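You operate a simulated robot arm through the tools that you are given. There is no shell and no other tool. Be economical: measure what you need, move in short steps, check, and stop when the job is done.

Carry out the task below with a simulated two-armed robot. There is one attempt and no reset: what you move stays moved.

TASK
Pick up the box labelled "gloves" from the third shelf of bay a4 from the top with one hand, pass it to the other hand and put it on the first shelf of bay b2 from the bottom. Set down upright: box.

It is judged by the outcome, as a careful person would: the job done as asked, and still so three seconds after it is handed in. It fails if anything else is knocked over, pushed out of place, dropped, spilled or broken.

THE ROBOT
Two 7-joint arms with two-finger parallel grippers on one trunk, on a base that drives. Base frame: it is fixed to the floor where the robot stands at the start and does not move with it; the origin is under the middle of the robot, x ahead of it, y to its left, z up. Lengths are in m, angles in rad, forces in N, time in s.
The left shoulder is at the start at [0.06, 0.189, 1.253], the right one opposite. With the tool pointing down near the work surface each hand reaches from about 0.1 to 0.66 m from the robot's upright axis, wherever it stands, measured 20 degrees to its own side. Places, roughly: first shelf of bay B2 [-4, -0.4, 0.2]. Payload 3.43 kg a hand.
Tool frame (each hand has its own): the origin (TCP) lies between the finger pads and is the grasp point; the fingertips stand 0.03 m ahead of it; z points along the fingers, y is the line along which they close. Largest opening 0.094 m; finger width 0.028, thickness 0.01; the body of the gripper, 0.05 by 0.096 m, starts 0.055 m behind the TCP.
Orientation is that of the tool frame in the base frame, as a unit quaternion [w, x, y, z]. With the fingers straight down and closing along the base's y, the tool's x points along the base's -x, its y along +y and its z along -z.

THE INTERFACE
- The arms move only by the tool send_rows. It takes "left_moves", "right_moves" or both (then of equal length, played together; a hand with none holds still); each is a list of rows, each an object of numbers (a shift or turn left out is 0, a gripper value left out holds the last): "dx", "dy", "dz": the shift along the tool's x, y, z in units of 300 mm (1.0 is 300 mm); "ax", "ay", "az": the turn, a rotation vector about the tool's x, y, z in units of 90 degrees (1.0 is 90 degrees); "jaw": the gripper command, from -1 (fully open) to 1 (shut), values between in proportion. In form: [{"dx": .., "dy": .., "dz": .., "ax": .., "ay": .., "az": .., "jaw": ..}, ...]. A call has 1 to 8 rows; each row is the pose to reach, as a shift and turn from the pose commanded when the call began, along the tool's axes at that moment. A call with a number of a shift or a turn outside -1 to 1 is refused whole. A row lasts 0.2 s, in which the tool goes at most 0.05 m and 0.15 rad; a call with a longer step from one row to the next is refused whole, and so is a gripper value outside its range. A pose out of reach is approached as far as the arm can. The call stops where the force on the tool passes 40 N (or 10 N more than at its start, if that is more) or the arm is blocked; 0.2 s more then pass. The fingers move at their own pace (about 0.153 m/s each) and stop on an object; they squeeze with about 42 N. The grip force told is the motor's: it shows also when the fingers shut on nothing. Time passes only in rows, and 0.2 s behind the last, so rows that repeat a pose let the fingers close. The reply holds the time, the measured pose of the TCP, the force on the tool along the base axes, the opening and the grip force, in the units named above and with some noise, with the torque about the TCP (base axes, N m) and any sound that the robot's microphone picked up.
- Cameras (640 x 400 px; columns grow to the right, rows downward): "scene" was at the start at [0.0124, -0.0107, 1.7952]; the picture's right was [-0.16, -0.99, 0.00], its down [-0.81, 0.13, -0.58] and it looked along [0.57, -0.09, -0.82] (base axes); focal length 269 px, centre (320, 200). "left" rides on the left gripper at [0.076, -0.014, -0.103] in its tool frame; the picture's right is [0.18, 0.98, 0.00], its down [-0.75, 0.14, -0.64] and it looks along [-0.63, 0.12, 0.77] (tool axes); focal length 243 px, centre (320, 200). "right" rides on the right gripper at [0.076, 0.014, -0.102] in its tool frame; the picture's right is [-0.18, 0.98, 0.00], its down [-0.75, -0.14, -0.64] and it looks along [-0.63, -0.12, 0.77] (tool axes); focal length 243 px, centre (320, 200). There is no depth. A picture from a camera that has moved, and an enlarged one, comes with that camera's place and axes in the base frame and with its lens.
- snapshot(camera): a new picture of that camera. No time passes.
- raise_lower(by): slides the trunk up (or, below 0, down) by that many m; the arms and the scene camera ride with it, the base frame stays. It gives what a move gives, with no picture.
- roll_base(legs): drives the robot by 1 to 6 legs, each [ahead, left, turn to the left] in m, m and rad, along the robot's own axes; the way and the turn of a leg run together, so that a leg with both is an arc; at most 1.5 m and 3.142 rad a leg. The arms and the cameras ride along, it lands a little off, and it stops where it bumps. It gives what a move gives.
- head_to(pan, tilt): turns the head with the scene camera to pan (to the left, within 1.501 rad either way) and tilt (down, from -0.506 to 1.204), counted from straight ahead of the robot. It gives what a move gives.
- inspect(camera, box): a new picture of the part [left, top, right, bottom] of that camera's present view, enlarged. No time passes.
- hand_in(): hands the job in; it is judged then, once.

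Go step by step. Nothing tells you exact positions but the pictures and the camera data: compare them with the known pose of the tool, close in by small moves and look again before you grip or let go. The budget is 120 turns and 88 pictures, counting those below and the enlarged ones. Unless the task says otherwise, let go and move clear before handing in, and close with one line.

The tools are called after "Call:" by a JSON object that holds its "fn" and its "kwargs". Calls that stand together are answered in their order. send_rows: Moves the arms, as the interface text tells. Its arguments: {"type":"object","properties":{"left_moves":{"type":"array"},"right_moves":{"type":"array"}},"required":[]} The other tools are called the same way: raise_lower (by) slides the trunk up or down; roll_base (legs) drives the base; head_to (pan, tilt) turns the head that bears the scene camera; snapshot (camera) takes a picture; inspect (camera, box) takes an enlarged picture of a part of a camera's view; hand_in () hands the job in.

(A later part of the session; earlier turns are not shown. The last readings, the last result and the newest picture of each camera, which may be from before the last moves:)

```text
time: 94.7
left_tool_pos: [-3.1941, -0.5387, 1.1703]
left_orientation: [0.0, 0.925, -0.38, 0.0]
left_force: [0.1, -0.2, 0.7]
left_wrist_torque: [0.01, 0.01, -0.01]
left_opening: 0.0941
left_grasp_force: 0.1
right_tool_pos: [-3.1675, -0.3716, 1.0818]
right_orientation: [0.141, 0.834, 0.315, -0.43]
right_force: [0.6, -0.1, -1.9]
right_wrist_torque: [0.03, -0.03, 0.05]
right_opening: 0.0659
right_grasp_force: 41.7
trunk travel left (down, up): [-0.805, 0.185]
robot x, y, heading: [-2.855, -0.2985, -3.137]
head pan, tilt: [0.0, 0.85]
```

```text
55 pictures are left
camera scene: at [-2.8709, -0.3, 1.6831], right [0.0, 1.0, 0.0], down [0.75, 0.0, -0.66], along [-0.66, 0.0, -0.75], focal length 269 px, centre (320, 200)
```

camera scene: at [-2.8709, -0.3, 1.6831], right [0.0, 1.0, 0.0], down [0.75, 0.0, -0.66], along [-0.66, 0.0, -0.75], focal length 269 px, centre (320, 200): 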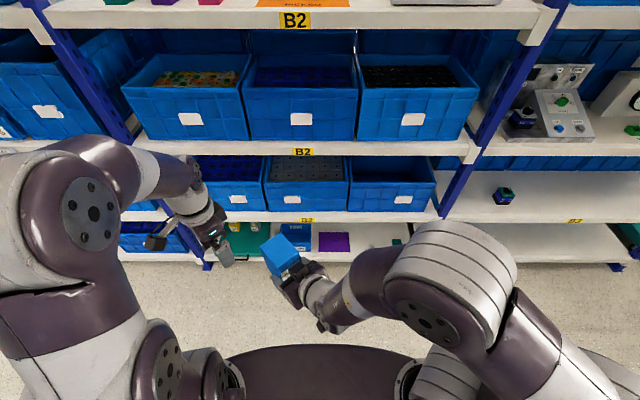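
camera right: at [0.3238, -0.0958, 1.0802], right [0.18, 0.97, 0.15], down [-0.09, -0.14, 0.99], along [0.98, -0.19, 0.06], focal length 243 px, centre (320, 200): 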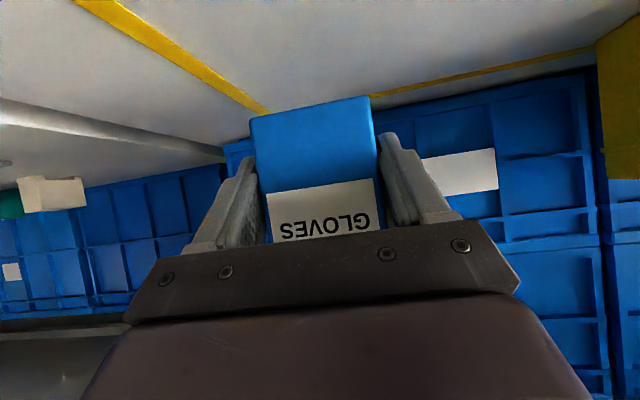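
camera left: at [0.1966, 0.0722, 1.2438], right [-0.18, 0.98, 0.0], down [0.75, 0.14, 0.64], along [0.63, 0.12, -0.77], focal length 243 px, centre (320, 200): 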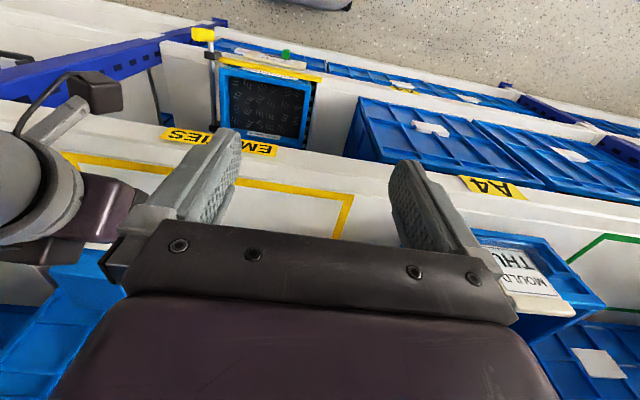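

The first shelf (z≈0.2) has only about 0.3 m of headroom, so the left hand must hold the box with a shallow, forward-pointing grip. I'll test whether the empty left hand can point toward the right, to take the box from its back side.

Call:
{"fn": "send_rows", "kwargs": {"left_moves": [{"dx": -0.04, "dy": 0.04, "az": 0.084}, {"dx": -0.08, "dy": 0.08, "az": 0.168}, {"dx": -0.12, "dy": 0.12, "az": 0.252}, {"dx": -0.16, "dy": 0.16, "az": 0.336}, {"dx": -0.2, "dy": 0.2, "az": 0.42}, {"dx": -0.236, "dy": 0.236, "az": 0.5}]}}

Call:
{"fn": "send_rows", "kwargs": {"left_moves": [{"ay": -0.09}, {"ay": -0.18}, {"ay": -0.27}, {"ay": -0.36}, {"ay": -0.45}, {"ay": -0.54}]}}

Call:
{"fn": "snapshot", "kwargs": {"camera": "scene"}}

```text
time: 96.1
left_tool_pos: [-3.2954, -0.5388, 1.1696]
left_orientation: [0.0, -0.707, 0.708, 0.001]
left_force: [-0.6, -0.1, 0.3]
left_wrist_torque: [0.0, -0.02, -0.01]
left_opening: 0.0941
left_grasp_force: 0.1
right_tool_pos: [-3.1685, -0.3724, 1.0804]
right_orientation: [0.141, 0.834, 0.315, -0.429]
right_force: [0.1, 0.3, -2.3]
right_wrist_torque: [0.03, -0.06, 0.01]
right_opening: 0.0661
right_grasp_force: 42.0
trunk travel left (down, up): [-0.805, 0.185]
robot x, y, heading: [-2.8532, -0.3031, -3.14]
head pan, tilt: [0.0, 0.85]
```

```text
time: 97.6
left_tool_pos: [-3.2496, -0.4654, 1.079]
left_orientation: [-0.261, 0.657, -0.648, -0.284]
left_force: [0.2, -1.3, -1.3]
left_wrist_torque: [-0.01, 0.03, -0.11]
left_opening: 0.0938
left_grasp_force: 0.1
left hand out of reach, approached as far as the arm can: row 2, 3, 4, 5, 6
right_tool_pos: [-3.1651, -0.367, 1.0761]
right_orientation: [0.135, 0.84, 0.312, -0.423]
right_force: [0.7, 2.2, -1.1]
right_wrist_torque: [0.02, -0.02, -0.08]
right_opening: 0.066
right_grasp_force: 42.0
trunk travel left (down, up): [-0.805, 0.185]
robot x, y, heading: [-2.8566, -0.3017, -3.138]
head pan, tilt: [0.0, 0.85]
stopped in row 6 (right hand): the force on the tool passed its limit at 45 N (the readings are from after the stop); the commanded pose is now the measured one
```

```text
54 pictures are left
camera scene: at [-2.8705, -0.2999, 1.6831], right [0.0, 1.0, 0.0], down [0.75, 0.0, -0.66], along [-0.66, 0.0, -0.75], focal length 269 px, centre (320, 200)
```

scene: 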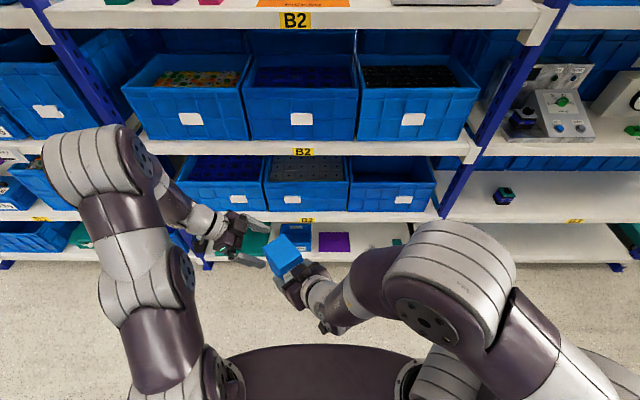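

The left hand touched the box because the arm cannot hold that pose so high. Hands lower relative to the shoulders should be easier: I retreat the left hand and lower both by 15 cm.

Call:
{"fn": "send_rows", "kwargs": {"left_moves": [{"dx": 0.08, "dz": -0.08}, {"dx": 0.16, "dz": -0.16}, {"dx": 0.234, "dz": -0.237}, {"dx": 0.323, "dz": -0.149}, {"dx": 0.412, "dz": -0.061}, {"dx": 0.501, "dz": 0.027}, {"dx": 0.59, "dz": 0.115}], "right_moves": [{"dx": 0}, {"dx": 0}, {"dx": 0}, {"dx": 0.1, "dz": 0.076}, {"dx": 0.2, "dz": 0.152}, {"dx": 0.3, "dz": 0.228}, {"dx": 0.397, "dz": 0.303}]}}

Call:
{"fn": "snapshot", "kwargs": {"camera": "scene"}}

```text
time: 99.2
left_tool_pos: [-3.2527, -0.5682, 0.9262]
left_orientation: [-0.261, 0.657, -0.647, -0.284]
left_force: [-0.1, -0.1, -0.2]
left_wrist_torque: [0.07, -0.01, -0.04]
left_opening: 0.0938
left_grasp_force: 0.0
left hand out of reach, approached as far as the arm can: row 1, 2, 3, 4, 5
right_tool_pos: [-3.1853, -0.3815, 0.9388]
right_orientation: [0.114, 0.839, 0.321, -0.423]
right_force: [-0.7, 0.3, -1.7]
right_wrist_torque: [0.01, -0.02, 0.02]
right_opening: 0.0658
right_grasp_force: 41.8
right hand out of reach, approached as far as the arm can: row 5, 6, 7
trunk travel left (down, up): [-0.805, 0.185]
robot x, y, heading: [-2.8524, -0.2974, -3.137]
head pan, tilt: [0.0, 0.85]
```

```text
53 pictures are left
camera scene: at [-2.8737, -0.303, 1.6831], right [0.0, 1.0, 0.0], down [0.75, 0.0, -0.66], along [-0.66, 0.0, -0.75], focal length 269 px, centre (320, 200)
```

scene: 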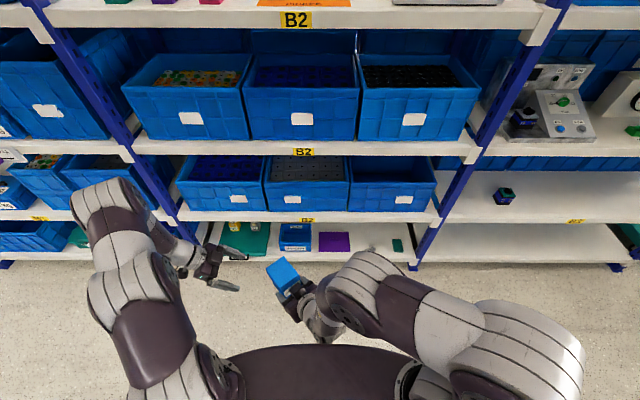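

The left hand now points right comfortably. I move the right hand forward and to its own side to free it for more yaw.

Call:
{"fn": "send_rows", "kwargs": {"right_moves": [{"dx": 0.022, "dy": -0.122, "dz": -0.013}, {"dx": 0.045, "dy": -0.245, "dz": -0.026}, {"dx": 0.067, "dy": -0.367, "dz": -0.038}, {"dx": 0.09, "dy": -0.49, "dz": -0.051}, {"dx": 0.112, "dy": -0.612, "dz": -0.064}]}}

```text
time: 100.4
left_tool_pos: [-3.2502, -0.5666, 0.9281]
left_orientation: [-0.26, 0.657, -0.647, -0.285]
left_force: [-0.2, 0.0, -0.4]
left_wrist_torque: [0.01, 0.0, 0.0]
left_opening: 0.0942
left_grasp_force: 0.0
right_tool_pos: [-3.1804, -0.3609, 0.9439]
right_orientation: [0.106, 0.841, 0.314, -0.428]
right_force: [0.2, 0.3, -1.7]
right_wrist_torque: [0.02, -0.04, -0.01]
right_opening: 0.0659
right_grasp_force: 42.1
right hand out of reach, approached as far as the arm can: row 1, 2, 3, 4, 5
trunk travel left (down, up): [-0.805, 0.185]
robot x, y, heading: [-2.8545, -0.3, -3.138]
head pan, tilt: [0.0, 0.85]
```

The right arm is stuck at a joint limit in this orientation. I'll point the right hand downward first (as the left did), then move it, yaw, and pitch up again.

Call:
{"fn": "send_rows", "kwargs": {"right_moves": [{"ay": 0.085}, {"ay": 0.17}, {"ay": 0.255}, {"ay": 0.34}, {"ay": 0.425}, {"ay": 0.51}, {"ay": 0.58}]}}

```text
time: 102.0
left_tool_pos: [-3.2498, -0.5669, 0.9284]
left_orientation: [-0.26, 0.657, -0.648, -0.284]
left_force: [-0.1, -0.4, 0.6]
left_wrist_torque: [-0.01, 0.01, 0.0]
left_opening: 0.0942
left_grasp_force: 0.1
right_tool_pos: [-3.1887, -0.3608, 0.9502]
right_orientation: [-0.046, 0.942, 0.328, -0.064]
right_force: [0.1, 0.7, -0.7]
right_wrist_torque: [0.05, -0.02, -0.02]
right_opening: 0.0659
right_grasp_force: 42.0
right hand out of reach, approached as far as the arm can: row 7
trunk travel left (down, up): [-0.805, 0.185]
robot x, y, heading: [-2.8548, -0.3009, -3.136]
head pan, tilt: [0.0, 0.85]
```

Call:
{"fn": "send_rows", "kwargs": {"right_moves": [{"dx": 0.045, "dy": -0.122, "dz": 0.012}, {"dx": 0.09, "dy": -0.244, "dz": 0.024}, {"dx": 0.136, "dy": -0.366, "dz": 0.035}, {"dx": 0.182, "dy": -0.488, "dz": 0.047}, {"dx": 0.227, "dy": -0.61, "dz": 0.059}, {"dx": 0.272, "dy": -0.732, "dz": 0.07}, {"dx": 0.318, "dy": -0.855, "dz": 0.082}]}}

Call:
{"fn": "snapshot", "kwargs": {"camera": "scene"}}

```text
time: 103.6
left_tool_pos: [-3.2521, -0.5652, 0.9293]
left_orientation: [-0.26, 0.657, -0.648, -0.284]
left_force: [0.3, 0.1, -1.0]
left_wrist_torque: [-0.04, -0.02, 0.01]
left_opening: 0.094
left_grasp_force: 0.2
right_tool_pos: [-3.2768, -0.0989, 0.9477]
right_orientation: [-0.044, 0.942, 0.328, -0.064]
right_force: [-0.5, -0.4, -1.6]
right_wrist_torque: [-0.01, -0.04, -0.01]
right_opening: 0.0659
right_grasp_force: 41.8
trunk travel left (down, up): [-0.805, 0.185]
robot x, y, heading: [-2.8519, -0.3, -3.14]
head pan, tilt: [0.0, 0.85]
```

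```text
52 pictures are left
camera scene: at [-2.8721, -0.298, 1.6831], right [0.0, 1.0, 0.0], down [0.75, 0.0, -0.66], along [-0.66, 0.0, -0.75], focal length 269 px, centre (320, 200)
```

scene: 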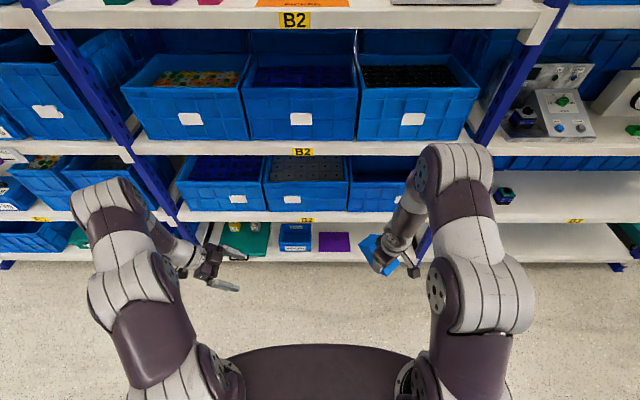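

The right arm is free again. Now yaw it the rest of the way so it will point left.

Call:
{"fn": "send_rows", "kwargs": {"right_moves": [{"ax": -0.007, "ay": -0.01, "az": -0.08}, {"ax": -0.014, "ay": -0.02, "az": -0.16}, {"ax": -0.022, "ay": -0.031, "az": -0.241}, {"ax": -0.029, "ay": -0.042, "az": -0.322}, {"ax": -0.036, "ay": -0.052, "az": -0.402}, {"ax": -0.043, "ay": -0.062, "az": -0.482}, {"ax": -0.051, "ay": -0.073, "az": -0.563}]}}

Call:
{"fn": "send_rows", "kwargs": {"right_moves": [{"ay": -0.09}, {"ay": -0.18}, {"ay": -0.27}, {"ay": -0.36}, {"ay": -0.45}, {"ay": -0.52}]}}

Call:
{"fn": "snapshot", "kwargs": {"camera": "scene"}}

```text
time: 105.2
left_tool_pos: [-3.251, -0.5654, 0.9279]
left_orientation: [-0.26, 0.657, -0.649, -0.283]
left_force: [0.2, -0.5, 0.2]
left_wrist_torque: [0.01, 0.02, 0.03]
left_opening: 0.0936
left_grasp_force: 0.1
right_tool_pos: [-3.275, -0.1003, 0.9495]
right_orientation: [-0.013, 0.706, 0.703, -0.079]
right_force: [0.6, -0.8, -1.7]
right_wrist_torque: [0.07, -0.04, 0.0]
right_opening: 0.0657
right_grasp_force: 41.6
trunk travel left (down, up): [-0.805, 0.185]
robot x, y, heading: [-2.8554, -0.3026, -3.141]
head pan, tilt: [0.0, 0.85]
```

```text
time: 106.6
left_tool_pos: [-3.2503, -0.5661, 0.9276]
left_orientation: [-0.26, 0.657, -0.648, -0.284]
left_force: [-0.3, 0.1, -0.6]
left_wrist_torque: [0.0, 0.01, 0.01]
left_opening: 0.0942
left_grasp_force: 0.0
right_tool_pos: [-3.2757, -0.101, 0.9505]
right_orientation: [0.268, 0.616, 0.65, -0.354]
right_force: [0.7, -0.3, -1.5]
right_wrist_torque: [0.07, -0.02, -0.01]
right_opening: 0.0657
right_grasp_force: 41.7
trunk travel left (down, up): [-0.805, 0.185]
robot x, y, heading: [-2.8557, -0.3016, -3.141]
head pan, tilt: [0.0, 0.85]
```

```text
51 pictures are left
camera scene: at [-2.8715, -0.2993, 1.6831], right [0.0, 1.0, 0.0], down [0.75, 0.0, -0.66], along [-0.66, 0.0, -0.75], focal length 269 px, centre (320, 200)
```

scene: 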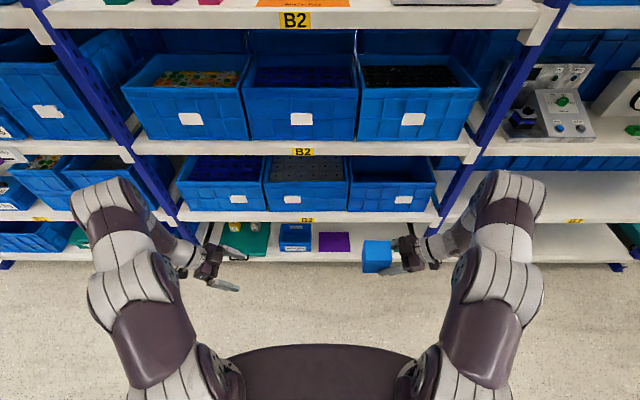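

Both hands now face each other. I level the box (7° roll) with the right hand and flatten the left hand's pitch to about 20°.

Call:
{"fn": "send_rows", "kwargs": {"right_moves": [{"ax": -0.025, "ay": -0.004, "az": 0.033}, {"ax": -0.0496, "ay": -0.008, "az": 0.066}, {"ax": -0.0496, "ay": -0.008, "az": 0.066}, {"ax": -0.0496, "ay": -0.008, "az": 0.066}], "left_moves": [{"ay": -0.07}, {"ay": -0.14}, {"ay": -0.21}, {"ay": -0.27}]}}

Call:
{"fn": "snapshot", "kwargs": {"camera": "left"}}

Call:
{"fn": "snapshot", "kwargs": {"camera": "right"}}

Call:
{"fn": "inspect", "kwargs": {"camera": "scene", "box": [180, 200, 460, 300]}}

```text
time: 107.6
left_tool_pos: [-3.2438, -0.5611, 0.9258]
left_orientation: [-0.278, 0.649, -0.639, -0.304]
left_force: [-0.2, 0.8, 0.3]
left_wrist_torque: [0.02, 0.0, 0.02]
left_opening: 0.0939
left_grasp_force: 0.1
left hand out of reach, approached as far as the arm can: row 1, 2, 3, 4
right_tool_pos: [-3.2747, -0.1001, 0.9498]
right_orientation: [0.313, 0.638, 0.628, -0.317]
right_force: [-0.1, 0.0, -1.7]
right_wrist_torque: [0.03, 0.0, 0.0]
right_opening: 0.0653
right_grasp_force: 42.4
trunk travel left (down, up): [-0.805, 0.185]
robot x, y, heading: [-2.8518, -0.304, -3.138]
head pan, tilt: [0.0, 0.85]
```

```text
50 pictures are left
camera left: at [-3.2274, -0.6892, 0.9376], right [-0.98, -0.15, -0.11], down [-0.12, 0.02, 0.99], along [-0.14, 0.99, -0.03], focal length 243 px, centre (320, 200)
```

left: 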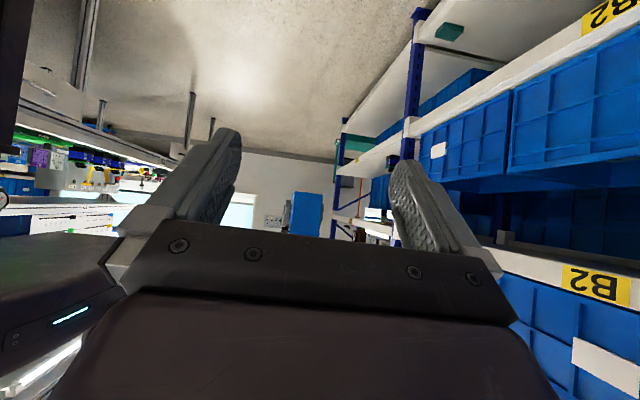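

```text
49 pictures are left
camera right: at [-3.2598, 0.0268, 0.9521], right [0.98, -0.12, 0.15], down [-0.14, 0.06, 0.99], along [-0.13, -0.99, 0.04], focal length 243 px, centre (320, 200)
```

right: 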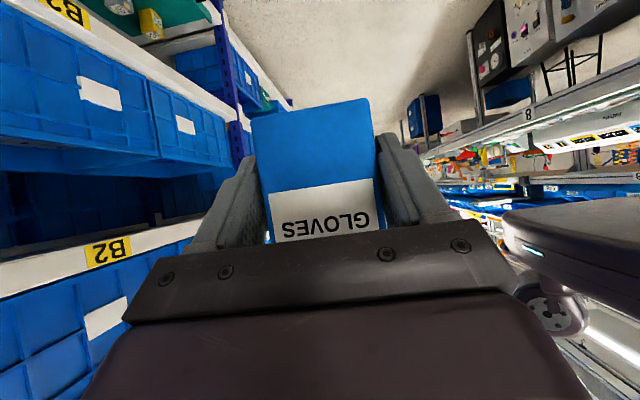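

```text
2.29 times, centred on (320, 250) of scene
camera zoom: at [-2.8713, -0.2999, 1.6831], right [0.0, 1.0, 0.0], down [0.75, 0.0, -0.66], along [-0.66, 0.0, -0.75], focal length 614 px, centre (320, 86)
```

zoom: 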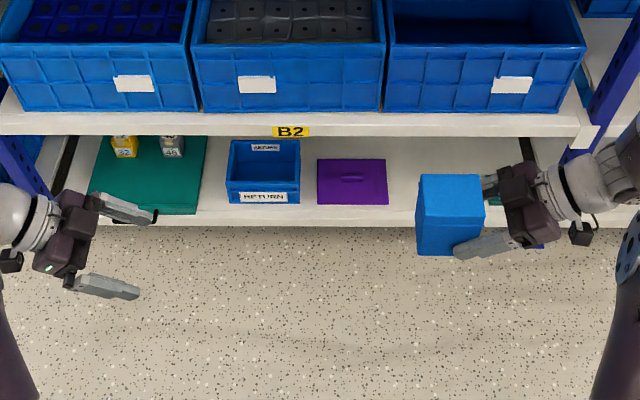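

The box still sits squarely in the right hand. I bring the left hand toward the centre where it should be able to flatten more.

Call:
{"fn": "send_rows", "kwargs": {"left_moves": [{"dx": -0.104, "dy": 0.015, "dz": 0.084}, {"dx": -0.207, "dy": 0.031, "dz": 0.168}, {"dx": -0.311, "dy": 0.046, "dz": 0.253}, {"dx": -0.414, "dy": 0.062, "dz": 0.337}, {"dx": -0.518, "dy": 0.077, "dz": 0.421}]}}

```text
time: 108.8
left_tool_pos: [-3.2738, -0.3643, 0.9589]
left_orientation: [-0.277, 0.65, -0.64, -0.303]
left_force: [0.2, 0.5, -1.1]
left_wrist_torque: [0.01, 0.0, 0.01]
left_opening: 0.094
left_grasp_force: 0.0
right_tool_pos: [-3.2766, -0.1003, 0.9498]
right_orientation: [0.314, 0.636, 0.629, -0.318]
right_force: [0.4, -0.2, -1.2]
right_wrist_torque: [0.05, 0.01, -0.01]
right_opening: 0.0659
right_grasp_force: 41.7
trunk travel left (down, up): [-0.805, 0.185]
robot x, y, heading: [-2.8536, -0.2977, -3.137]
head pan, tilt: [0.0, 0.85]
```

Call:
{"fn": "send_rows", "kwargs": {"left_moves": [{"ay": -0.08}, {"ay": -0.16}, {"ay": -0.235}]}}

Call:
{"fn": "snapshot", "kwargs": {"camera": "left"}}

Call:
{"fn": "inspect", "kwargs": {"camera": "scene", "box": [200, 200, 440, 300]}}

```text
time: 109.6
left_tool_pos: [-3.2736, -0.3616, 0.9571]
left_orientation: [-0.309, 0.634, -0.625, -0.333]
left_force: [0.4, -0.4, -0.5]
left_wrist_torque: [-0.02, -0.03, 0.0]
left_opening: 0.0942
left_grasp_force: 0.2
left hand out of reach, approached as far as the arm can: row 1, 2, 3
right_tool_pos: [-3.2765, -0.0998, 0.9504]
right_orientation: [0.312, 0.638, 0.628, -0.318]
right_force: [0.4, -0.5, -1.4]
right_wrist_torque: [0.07, -0.01, -0.03]
right_opening: 0.0659
right_grasp_force: 41.8
trunk travel left (down, up): [-0.805, 0.185]
robot x, y, heading: [-2.8543, -0.3018, -3.133]
head pan, tilt: [0.0, 0.85]
```

```text
47 pictures are left
camera left: at [-3.2566, -0.4894, 0.9582], right [-0.98, -0.14, -0.12], down [-0.11, -0.08, 0.99], along [-0.14, 0.99, 0.06], focal length 243 px, centre (320, 200)
```

left: 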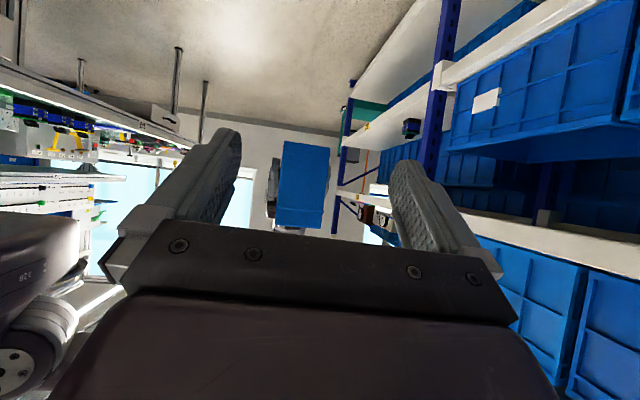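

```text
2.67 times, centred on (320, 250) of scene
camera zoom: at [-2.8709, -0.3004, 1.6831], right [0.0, 1.0, 0.0], down [0.75, 0.0, -0.66], along [-0.66, 0.0, -0.75], focal length 716 px, centre (320, 67)
```

zoom: 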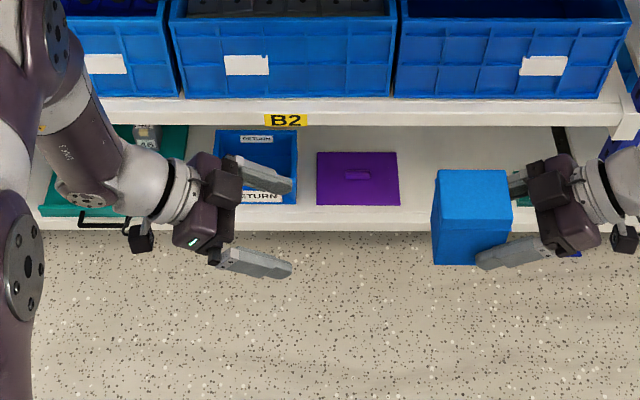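

Both hands pitch about 36°; with the left gripping higher on the box the fingers won't collide. I move the right hand 12 cm toward the left and fine-align the left.

Call:
{"fn": "send_rows", "kwargs": {"right_moves": [{"dx": -0.08, "dy": 0.002, "dz": 0.106}, {"dx": -0.16, "dy": 0.004, "dz": 0.213}, {"dx": -0.241, "dy": 0.006, "dz": 0.319}, {"dx": -0.241, "dy": 0.006, "dz": 0.319}], "left_moves": [{"dx": -0.02, "dy": 0.006, "dz": -0.015, "ax": 0.015}, {"dx": -0.04, "dy": 0.013, "dz": -0.029, "ax": 0.031, "az": 0.003}, {"dx": -0.04, "dy": 0.013, "dz": -0.029, "ax": 0.031, "az": 0.003}, {"dx": -0.04, "dy": 0.013, "dz": -0.029, "ax": 0.031, "az": 0.003}]}}

Call:
{"fn": "snapshot", "kwargs": {"camera": "left"}}

Call:
{"fn": "inspect", "kwargs": {"camera": "scene", "box": [240, 200, 400, 300]}}

```text
time: 110.6
left_tool_pos: [-3.2773, -0.3613, 0.972]
left_orientation: [0.318, -0.629, 0.632, 0.321]
left_force: [0.2, 0.7, 0.1]
left_wrist_torque: [0.0, -0.03, -0.01]
left_opening: 0.0941
left_grasp_force: 0.1
right_tool_pos: [-3.2768, -0.2205, 0.9495]
right_orientation: [0.313, 0.637, 0.629, -0.317]
right_force: [0.5, -0.4, -2.5]
right_wrist_torque: [0.05, 0.0, 0.0]
right_opening: 0.0657
right_grasp_force: 41.8
trunk travel left (down, up): [-0.805, 0.185]
robot x, y, heading: [-2.852, -0.3022, -3.138]
head pan, tilt: [0.0, 0.85]
```

```text
45 pictures are left
camera left: at [-3.2649, -0.4889, 0.9711], right [-0.98, -0.11, -0.14], down [-0.14, -0.07, 0.99], along [-0.11, 0.99, 0.06], focal length 243 px, centre (320, 200)
```

left: 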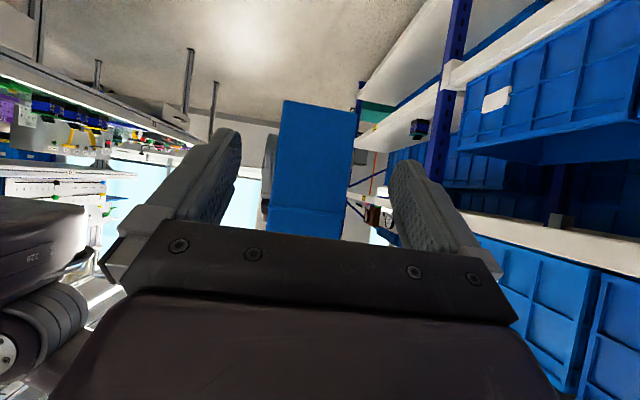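

```text
4.00 times, centred on (320, 250) of scene
camera zoom: at [-2.8712, -0.2992, 1.6831], right [0.0, 1.0, 0.0], down [0.75, 0.0, -0.66], along [-0.66, 0.0, -0.75], focal length 1074 px, centre (320, 0)
```

zoom: 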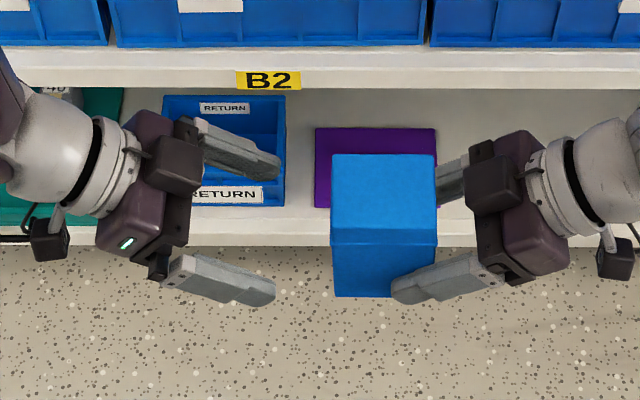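

Alignment looks good: the box's back face is at y≈−0.291. I advance the left hand 8 cm along +y to straddle it.

Call:
{"fn": "send_rows", "kwargs": {"left_moves": [{"dx": -0.053, "dz": 0.072}, {"dx": -0.105, "dz": 0.143}, {"dx": -0.158, "dz": 0.215}]}}

Call:
{"fn": "inspect", "kwargs": {"camera": "scene", "box": [240, 200, 400, 300]}}

Call:
{"fn": "snapshot", "kwargs": {"camera": "left"}}

Call:
{"fn": "snapshot", "kwargs": {"camera": "right"}}

```text
time: 111.4
left_tool_pos: [-3.2768, -0.28, 0.9736]
left_orientation: [0.323, -0.626, 0.635, 0.318]
left_force: [-0.1, 0.3, -0.5]
left_wrist_torque: [0.03, 0.0, 0.0]
left_opening: 0.0941
left_grasp_force: 0.1
right_tool_pos: [-3.2765, -0.2213, 0.9489]
right_orientation: [0.313, 0.637, 0.628, -0.318]
right_force: [0.2, 0.6, -2.5]
right_wrist_torque: [0.06, -0.01, 0.02]
right_opening: 0.0657
right_grasp_force: 41.5
trunk travel left (down, up): [-0.805, 0.185]
robot x, y, heading: [-2.8545, -0.3022, -3.143]
head pan, tilt: [0.0, 0.85]
```

```text
4.00 times, centred on (320, 250) of scene
camera zoom: at [-2.8709, -0.2991, 1.6831], right [0.0, 1.0, 0.0], down [0.75, 0.0, -0.66], along [-0.66, 0.0, -0.75], focal length 1074 px, centre (320, 0)
```

zoom: 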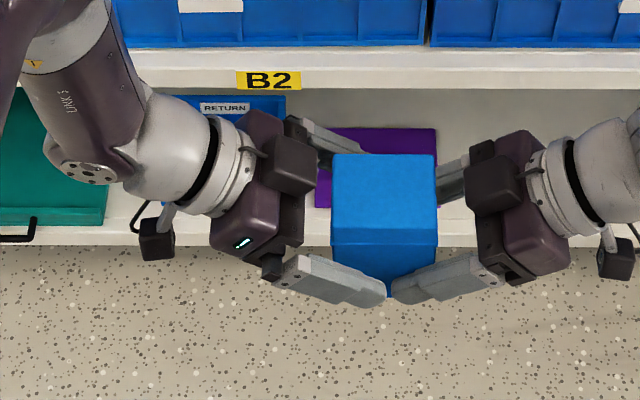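

```text
42 pictures are left
camera left: at [-3.2642, -0.4093, 0.9734], right [-0.98, -0.09, -0.15], down [-0.14, -0.07, 0.99], along [-0.1, 0.99, 0.06], focal length 243 px, centre (320, 200)
```

left: 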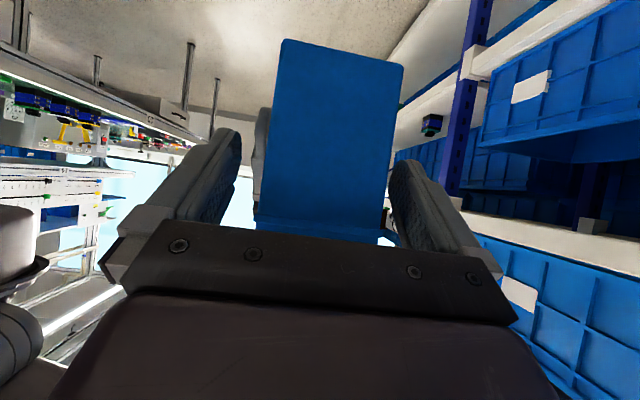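

```text
41 pictures are left
camera right: at [-3.26, -0.093, 0.9515], right [0.98, -0.12, 0.15], down [-0.14, 0.06, 0.99], along [-0.13, -0.99, 0.04], focal length 243 px, centre (320, 200)
```

right: 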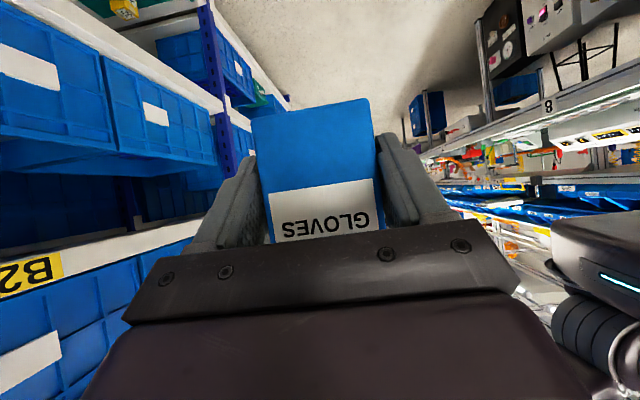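

The left fingers straddle the back half, above the right fingers. Close the left hand now.

Call:
{"fn": "send_rows", "kwargs": {"left_moves": [{"dy": 0.008}, {"dy": 0.008, "jaw": 0}, {"dy": 0.008, "jaw": 0.5}, {"dy": 0.008, "jaw": 1}, {"dy": 0.008, "jaw": 1}, {"dy": 0.008, "jaw": 1}]}}

Call:
{"fn": "inspect", "kwargs": {"camera": "scene", "box": [240, 200, 400, 300]}}

Call:
{"fn": "snapshot", "kwargs": {"camera": "left"}}

```text
time: 112.8
left_tool_pos: [-3.2784, -0.2814, 0.9737]
left_orientation: [0.323, -0.626, 0.635, 0.318]
left_force: [4.2, 2.8, -0.7]
left_wrist_torque: [0.06, -0.04, -0.27]
left_opening: 0.0659
left_grasp_force: 42.6
right_tool_pos: [-3.2777, -0.2214, 0.9496]
right_orientation: [0.312, 0.638, 0.629, -0.317]
right_force: [-4.8, -2.5, -2.5]
right_wrist_torque: [0.09, -0.05, 0.06]
right_opening: 0.066
right_grasp_force: 42.2
trunk travel left (down, up): [-0.805, 0.185]
robot x, y, heading: [-2.8528, -0.3016, -3.14]
head pan, tilt: [0.0, 0.85]
```

```text
4.00 times, centred on (320, 250) of scene
camera zoom: at [-2.8712, -0.3, 1.6831], right [0.0, 1.0, 0.0], down [0.75, 0.0, -0.66], along [-0.66, 0.0, -0.75], focal length 1074 px, centre (320, 0)
```

zoom: 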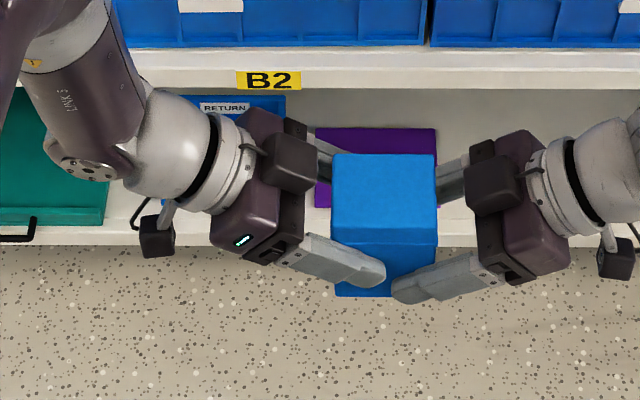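

```text
39 pictures are left
camera left: at [-3.2663, -0.4097, 0.9737], right [-0.98, -0.09, -0.15], down [-0.14, -0.07, 0.99], along [-0.1, 0.99, 0.06], focal length 243 px, centre (320, 200)
```

left: 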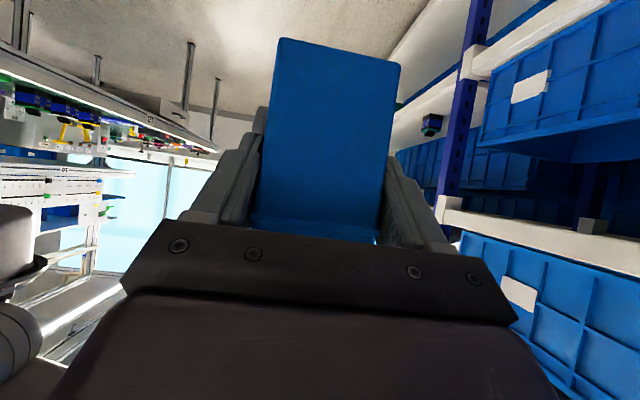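

Both hands hold it (66 mm each). Release the right hand and draw it away.

Call:
{"fn": "send_rows", "kwargs": {"right_moves": [{"jaw": -1}, {"jaw": -1}, {"jaw": -1}, {"dx": 0.08, "dz": -0.106}, {"dx": 0.16, "dz": -0.213}, {"dx": 0.241, "dz": -0.319}, {"dx": 0.321, "dz": -0.425}]}}

Call:
{"fn": "snapshot", "kwargs": {"camera": "left"}}

Call:
{"fn": "snapshot", "kwargs": {"camera": "right"}}

```text
time: 114.4
left_tool_pos: [-3.2786, -0.2799, 0.973]
left_orientation: [0.323, -0.626, 0.635, 0.318]
left_force: [-0.1, -0.2, 0.3]
left_wrist_torque: [-0.03, -0.01, -0.04]
left_opening: 0.0659
left_grasp_force: 41.8
right_tool_pos: [-3.2735, -0.0589, 0.9484]
right_orientation: [0.314, 0.636, 0.629, -0.317]
right_force: [-0.9, 0.1, -0.3]
right_wrist_torque: [-0.01, 0.02, 0.0]
right_opening: 0.0938
right_grasp_force: 0.1
trunk travel left (down, up): [-0.805, 0.185]
robot x, y, heading: [-2.8516, -0.3035, -3.141]
head pan, tilt: [0.0, 0.85]
```

```text
38 pictures are left
camera left: at [-3.2663, -0.4086, 0.974], right [-0.98, -0.09, -0.15], down [-0.14, -0.07, 0.99], along [-0.1, 0.99, 0.06], focal length 243 px, centre (320, 200)
```

left: 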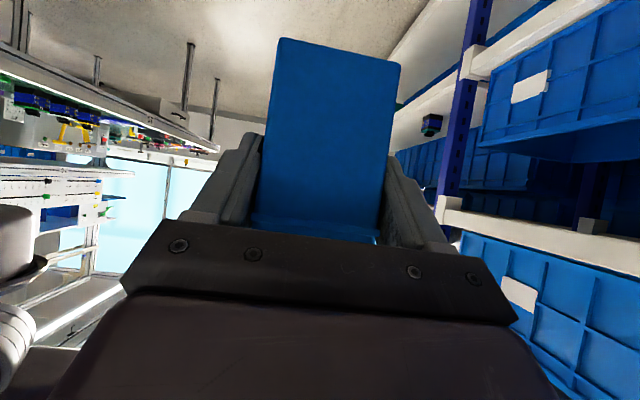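

```text
37 pictures are left
camera right: at [-3.2572, 0.0687, 0.9509], right [0.98, -0.12, 0.15], down [-0.14, 0.06, 0.99], along [-0.13, -0.99, 0.04], focal length 243 px, centre (320, 200)
```

right: 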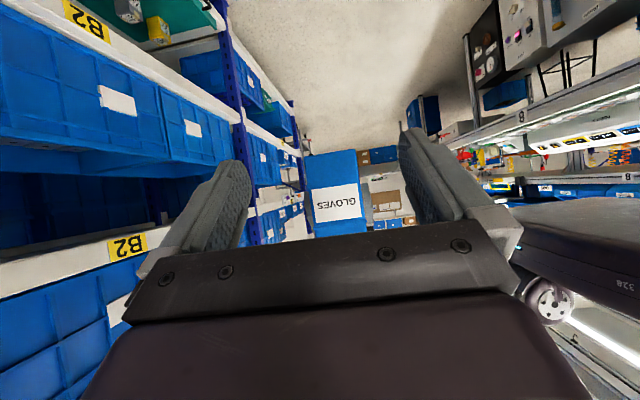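

The handover succeeded: the left hand alone holds the box. Now I look closely at the first shelf for a free spot.

Call:
{"fn": "send_rows", "kwargs": {"right_moves": [{"dx": 0.08, "dz": -0.106}, {"dx": 0.16, "dz": -0.213}, {"dx": 0.241, "dz": -0.319}, {"dx": 0.321, "dz": -0.425}]}}

Call:
{"fn": "inspect", "kwargs": {"camera": "scene", "box": [200, 190, 450, 280]}}

```text
time: 115.4
left_tool_pos: [-3.2783, -0.2803, 0.9739]
left_orientation: [0.323, -0.626, 0.635, 0.318]
left_force: [0.9, 0.6, -0.2]
left_wrist_torque: [-0.06, -0.02, 0.04]
left_opening: 0.0658
left_grasp_force: 41.6
right_tool_pos: [-3.2706, 0.1025, 0.9493]
right_orientation: [0.313, 0.637, 0.629, -0.317]
right_force: [-0.5, 1.3, -0.3]
right_wrist_torque: [-0.02, 0.01, -0.01]
right_opening: 0.0943
right_grasp_force: 0.1
trunk travel left (down, up): [-0.805, 0.185]
robot x, y, heading: [-2.8523, -0.302, -3.14]
head pan, tilt: [0.0, 0.85]
```

```text
2.56 times, centred on (325, 235) of scene
camera zoom: at [-2.871, -0.2976, 1.6831], right [0.0, 1.0, 0.0], down [0.75, 0.0, -0.66], along [-0.66, 0.0, -0.75], focal length 688 px, centre (307, 110)
```

zoom: 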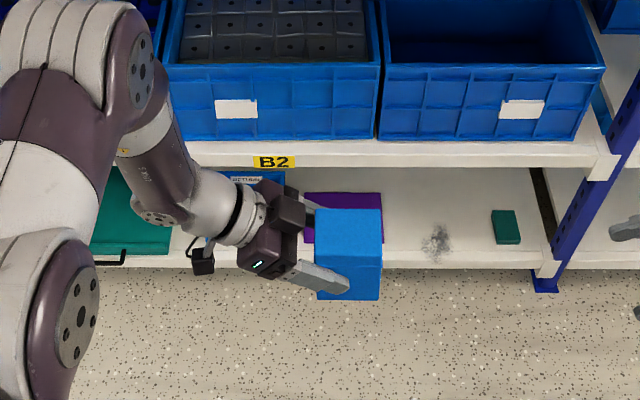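

The free strip lies between the purple item and a small green card; a grey smudge sits near the edge, so I'll place the box behind it at y≈0.03. First I turn the left hand back to pointing forward: pitch down, then yaw.

Call:
{"fn": "send_rows", "kwargs": {"left_moves": [{"dx": 0.039, "dz": -0.054, "ay": 0.09}, {"dx": 0.079, "dz": -0.107, "ay": 0.18}, {"dx": 0.118, "dz": -0.161, "ay": 0.27}, {"dx": 0.157, "dz": -0.215, "ay": 0.36}, {"dx": 0.197, "dz": -0.268, "ay": 0.45}, {"dx": 0.236, "dz": -0.322, "ay": 0.54}, {"dx": 0.236, "dz": -0.322, "ay": 0.59}]}}

Call:
{"fn": "send_rows", "kwargs": {"left_moves": [{"az": -0.09}, {"az": -0.18}, {"az": -0.27}, {"az": -0.36}, {"az": -0.45}, {"az": -0.54}, {"az": -0.63}, {"az": -0.72}]}}

Call:
{"fn": "send_rows", "kwargs": {"left_moves": [{"az": -0.09}, {"az": -0.18}, {"az": -0.28}]}}

Call:
{"fn": "snapshot", "kwargs": {"camera": "scene"}}

```text
time: 117.0
left_tool_pos: [-3.28, -0.4007, 0.9735]
left_orientation: [0.005, -0.701, 0.713, 0.005]
left_force: [0.0, 0.5, -0.6]
left_wrist_torque: [-0.03, 0.01, 0.02]
left_opening: 0.066
left_grasp_force: 41.8
right_tool_pos: [-3.2711, 0.1011, 0.9485]
right_orientation: [0.313, 0.637, 0.629, -0.317]
right_force: [0.4, -0.4, 0.3]
right_wrist_torque: [-0.02, -0.02, 0.03]
right_opening: 0.0941
right_grasp_force: 0.1
trunk travel left (down, up): [-0.805, 0.185]
robot x, y, heading: [-2.8569, -0.3035, -3.136]
head pan, tilt: [0.0, 0.85]
```

```text
time: 118.8
left_tool_pos: [-3.2807, -0.4021, 0.9752]
left_orientation: [-0.007, 0.974, -0.224, -0.001]
left_force: [0.5, 0.2, 0.5]
left_wrist_torque: [0.0, -0.02, -0.02]
left_opening: 0.0656
left_grasp_force: 41.8
right_tool_pos: [-3.2704, 0.1009, 0.9495]
right_orientation: [0.312, 0.637, 0.629, -0.316]
right_force: [-0.2, 0.6, -0.3]
right_wrist_torque: [-0.01, 0.04, -0.01]
right_opening: 0.0939
right_grasp_force: 0.2
trunk travel left (down, up): [-0.805, 0.185]
robot x, y, heading: [-2.8548, -0.2994, -3.144]
head pan, tilt: [0.0, 0.85]
```

```text
refused: row 3 steps farther than a row can; nothing moved
```

```text
35 pictures are left
camera scene: at [-2.8711, -0.3, 1.6831], right [0.0, 1.0, 0.0], down [0.75, 0.0, -0.66], along [-0.66, 0.0, -0.75], focal length 269 px, centre (320, 200)
```

scene: 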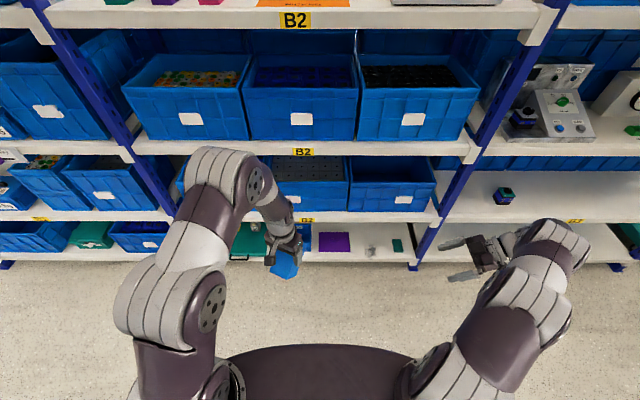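

Call:
{"fn": "send_rows", "kwargs": {"left_moves": [{"az": -0.072}, {"az": -0.144}, {"az": -0.216}, {"az": -0.287}]}}

Call:
{"fn": "send_rows", "kwargs": {"left_moves": [{"ay": -0.085}, {"ay": -0.17}, {"ay": -0.255}, {"ay": -0.34}, {"ay": -0.425}, {"ay": -0.51}, {"ay": -0.59}]}}

Call:
{"fn": "snapshot", "kwargs": {"camera": "scene"}}

```text
time: 119.8
left_tool_pos: [-3.281, -0.4009, 0.9734]
left_orientation: [-0.007, 1.0, 0.0, 0.0]
left_force: [-0.4, -0.5, 0.5]
left_wrist_torque: [0.0, 0.0, 0.0]
left_opening: 0.0657
left_grasp_force: 42.3
right_tool_pos: [-3.2719, 0.1006, 0.9501]
right_orientation: [0.313, 0.637, 0.629, -0.317]
right_force: [-0.1, 0.2, -0.4]
right_wrist_torque: [0.0, -0.01, 0.0]
right_opening: 0.0941
right_grasp_force: 0.0
trunk travel left (down, up): [-0.805, 0.185]
robot x, y, heading: [-2.8525, -0.3013, -3.136]
head pan, tilt: [0.0, 0.85]
```

```text
time: 121.4
left_tool_pos: [-3.2864, -0.3922, 0.9828]
left_orientation: [-0.002, 0.896, 0.001, -0.445]
left_force: [0.1, 0.0, -2.1]
left_wrist_torque: [-0.02, -0.09, 0.02]
left_opening: 0.066
left_grasp_force: 42.0
left hand out of reach, approached as far as the arm can: row 5, 7
right_tool_pos: [-3.2724, 0.102, 0.9489]
right_orientation: [0.313, 0.637, 0.629, -0.317]
right_force: [-0.3, -0.3, -0.3]
right_wrist_torque: [-0.02, 0.03, 0.03]
right_opening: 0.0941
right_grasp_force: 0.1
trunk travel left (down, up): [-0.805, 0.185]
robot x, y, heading: [-2.8537, -0.2975, -3.138]
head pan, tilt: [0.0, 0.85]
```

```text
34 pictures are left
camera scene: at [-2.8721, -0.2984, 1.6831], right [0.0, 1.0, 0.0], down [0.75, 0.0, -0.66], along [-0.66, 0.0, -0.75], focal length 269 px, centre (320, 200)
```

scene: 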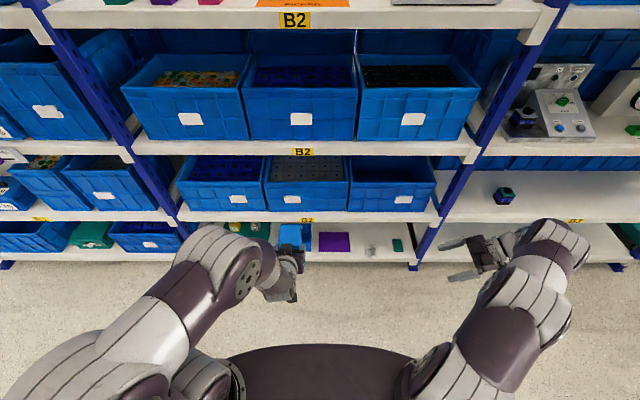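

The left hand points forward with the box upright. I extend the left 12 cm forward and tuck the right back by 12 cm.

Call:
{"fn": "send_rows", "kwargs": {"left_moves": [{"dx": -0.06, "dz": 0.08, "ay": -0.012}, {"dx": -0.121, "dz": 0.16, "ay": -0.012}, {"dx": -0.181, "dz": 0.239, "ay": -0.012}, {"dx": -0.242, "dz": 0.319, "ay": -0.012}], "right_moves": [{"dy": 0.1}, {"dy": 0.2}, {"dy": 0.3}, {"dy": 0.4}]}}

Call:
{"fn": "snapshot", "kwargs": {"camera": "scene"}}

```text
time: 122.4
left_tool_pos: [-3.4081, -0.3916, 0.9823]
left_orientation: [-0.007, 0.891, 0.002, -0.454]
left_force: [-0.9, -0.1, -2.0]
left_wrist_torque: [0.01, -0.04, 0.02]
left_opening: 0.066
left_grasp_force: 42.3
right_tool_pos: [-3.1523, 0.097, 0.949]
right_orientation: [0.313, 0.637, 0.629, -0.317]
right_force: [-0.3, -1.0, 0.6]
right_wrist_torque: [-0.02, -0.01, 0.01]
right_opening: 0.0941
right_grasp_force: 0.0
trunk travel left (down, up): [-0.805, 0.185]
robot x, y, heading: [-2.8531, -0.2997, -3.135]
head pan, tilt: [0.0, 0.85]
```

```text
33 pictures are left
camera scene: at [-2.8713, -0.2998, 1.6831], right [0.0, 1.0, 0.0], down [0.75, 0.0, -0.66], along [-0.66, 0.0, -0.75], focal length 269 px, centre (320, 200)
```

scene: 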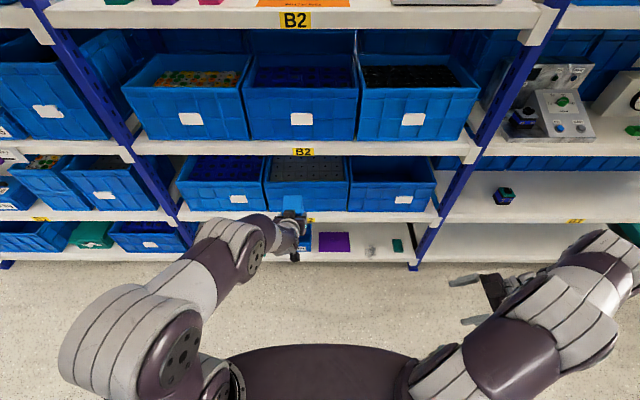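

Good. I strafe right so the box lines up with y≈0.03, then lower the trunk in stages.

Call:
{"fn": "roll_base", "kwargs": {"legs": [[0, -0.417, 0]]}}

Call:
{"fn": "raise_lower", "kwargs": {"by": -0.4}}

Call:
{"fn": "head_to", "kwargs": {"pan": 0, "tilt": 0.75}}

Call:
{"fn": "snapshot", "kwargs": {"camera": "scene"}}

```text
time: 125.0
left_tool_pos: [-3.4085, 0.024, 0.9842]
left_orientation: [-0.008, 0.89, 0.002, -0.455]
left_force: [0.1, 1.3, -2.5]
left_wrist_torque: [-0.02, -0.02, 0.0]
left_opening: 0.0662
left_grasp_force: 42.1
right_tool_pos: [-3.1538, 0.5149, 0.9497]
right_orientation: [0.312, 0.638, 0.628, -0.318]
right_force: [-0.6, 0.2, -0.3]
right_wrist_torque: [-0.04, -0.02, -0.02]
right_opening: 0.0939
right_grasp_force: 0.1
trunk travel left (down, up): [-0.805, 0.185]
robot x, y, heading: [-2.8541, 0.1147, -3.135]
head pan, tilt: [0.0, 0.85]
```

```text
time: 128.8
left_tool_pos: [-3.408, 0.0246, 0.5843]
left_orientation: [-0.007, 0.891, 0.002, -0.455]
left_force: [-0.1, -0.1, -1.4]
left_wrist_torque: [0.0, -0.03, -0.01]
left_opening: 0.0658
left_grasp_force: 42.1
right_tool_pos: [-3.154, 0.5142, 0.5496]
right_orientation: [0.312, 0.637, 0.629, -0.317]
right_force: [1.1, 0.2, -0.2]
right_wrist_torque: [0.01, 0.02, -0.02]
right_opening: 0.094
right_grasp_force: 0.1
trunk travel left (down, up): [-0.405, 0.585]
robot x, y, heading: [-2.8549, 0.1166, -3.139]
head pan, tilt: [0.0, 0.85]
```

```text
time: 129.4
left_tool_pos: [-3.4077, 0.0256, 0.5842]
left_orientation: [-0.006, 0.891, 0.002, -0.455]
left_force: [-0.3, 0.2, -1.6]
left_wrist_torque: [0.0, -0.04, 0.0]
left_opening: 0.0659
left_grasp_force: 42.0
right_tool_pos: [-3.1527, 0.5141, 0.5484]
right_orientation: [0.313, 0.637, 0.629, -0.317]
right_force: [-0.1, -0.1, -1.0]
right_wrist_torque: [-0.02, 0.03, 0.0]
right_opening: 0.0939
right_grasp_force: 0.0
trunk travel left (down, up): [-0.405, 0.585]
robot x, y, heading: [-2.8565, 0.1181, -3.136]
head pan, tilt: [0.0, 0.75]
```

```text
32 pictures are left
camera scene: at [-2.8773, 0.117, 1.2911], right [0.0, 1.0, 0.0], down [0.68, 0.0, -0.73], along [-0.73, 0.0, -0.68], focal length 269 px, centre (320, 200)
```

scene: 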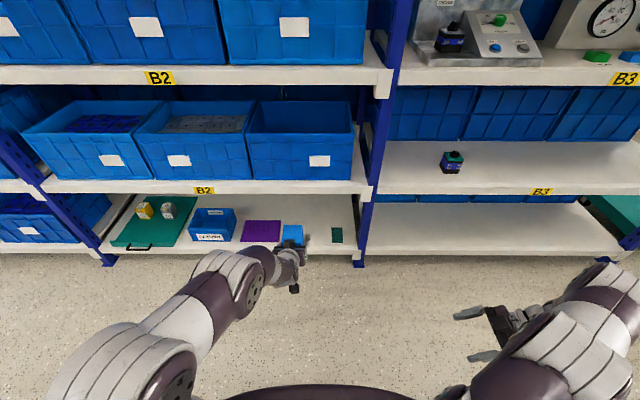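

Call:
{"fn": "inspect", "kwargs": {"camera": "scene", "box": [230, 170, 390, 270]}}

Call:
{"fn": "snapshot", "kwargs": {"camera": "left"}}

```text
4.00 times, centred on (310, 220) of scene
camera zoom: at [-2.8773, 0.117, 1.2911], right [0.0, 1.0, 0.0], down [0.68, 0.0, -0.73], along [-0.73, 0.0, -0.68], focal length 1074 px, centre (360, 120)
```

zoom: 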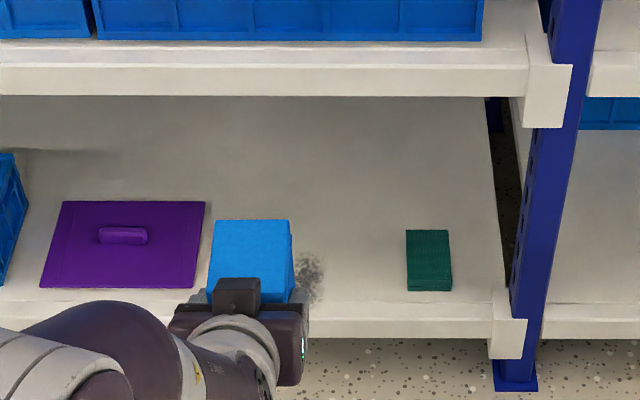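

```text
30 pictures are left
camera left: at [-3.2806, 0.0385, 0.5835], right [0.11, -0.98, -0.16], down [0.08, -0.16, 0.98], along [-0.99, -0.12, 0.06], focal length 243 px, centre (320, 200)
```

left: 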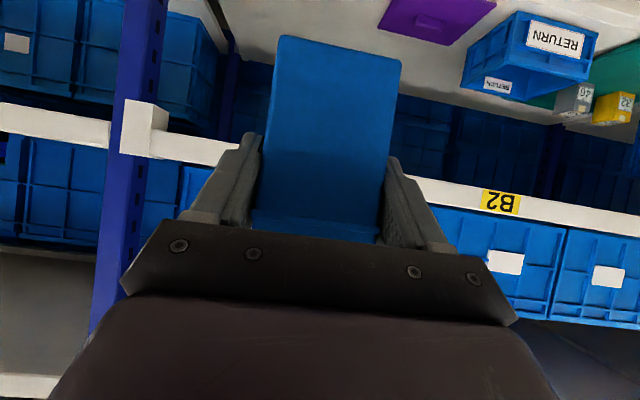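

I lower another 0.2 m to get a better measure of the shelf height.

Call:
{"fn": "raise_lower", "kwargs": {"by": -0.22}}

Call:
{"fn": "head_to", "kwargs": {"pan": 0, "tilt": 0.75}}

Call:
{"fn": "inspect", "kwargs": {"camera": "scene", "box": [210, 130, 410, 255]}}

Call:
{"fn": "snapshot", "kwargs": {"camera": "left"}}

```text
time: 131.8
left_tool_pos: [-3.4081, 0.0254, 0.363]
left_orientation: [-0.008, 0.89, 0.002, -0.455]
left_force: [0.0, -1.0, -2.4]
left_wrist_torque: [0.01, -0.05, 0.04]
left_opening: 0.066
left_grasp_force: 41.0
right_tool_pos: [-3.1541, 0.5141, 0.3286]
right_orientation: [0.313, 0.637, 0.63, -0.317]
right_force: [0.3, 0.2, -0.2]
right_wrist_torque: [-0.01, 0.01, -0.04]
right_opening: 0.0938
right_grasp_force: 0.0
trunk travel left (down, up): [-0.185, 0.805]
robot x, y, heading: [-2.858, 0.1153, -3.132]
head pan, tilt: [0.0, 0.75]
```

```text
time: 132.4
left_tool_pos: [-3.4076, 0.0245, 0.3637]
left_orientation: [-0.007, 0.891, 0.002, -0.455]
left_force: [0.2, 0.6, -2.7]
left_wrist_torque: [-0.02, -0.06, 0.02]
left_opening: 0.0661
left_grasp_force: 41.9
right_tool_pos: [-3.1536, 0.5146, 0.3296]
right_orientation: [0.313, 0.637, 0.629, -0.317]
right_force: [0.1, -0.1, 0.7]
right_wrist_torque: [0.02, 0.01, 0.01]
right_opening: 0.0943
right_grasp_force: 0.0
trunk travel left (down, up): [-0.185, 0.805]
robot x, y, heading: [-2.8536, 0.1157, -3.141]
head pan, tilt: [0.0, 0.75]
```

```text
3.20 times, centred on (310, 192) of scene
camera zoom: at [-2.8772, 0.117, 1.0711], right [0.0, 1.0, 0.0], down [0.68, 0.0, -0.73], along [-0.73, 0.0, -0.68], focal length 860 px, centre (352, 224)
```

zoom: 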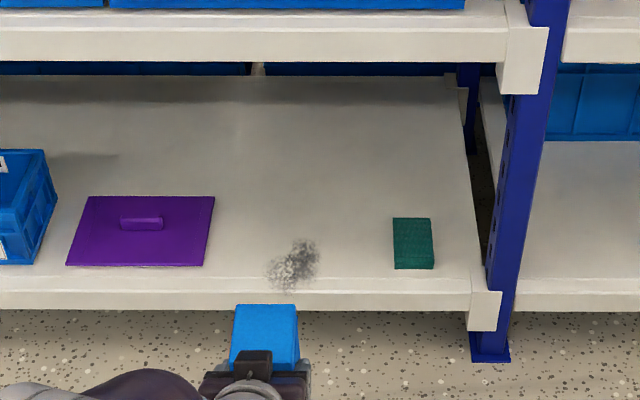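

```text
28 pictures are left
camera left: at [-3.2806, 0.0385, 0.3635], right [0.11, -0.98, -0.16], down [0.08, -0.16, 0.98], along [-0.99, -0.12, 0.06], focal length 243 px, centre (320, 200)
```

left: 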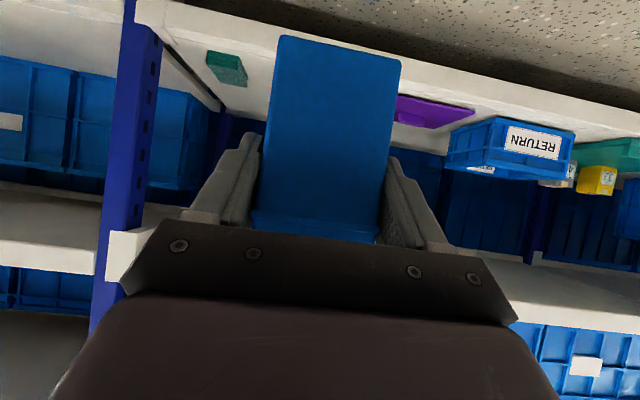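

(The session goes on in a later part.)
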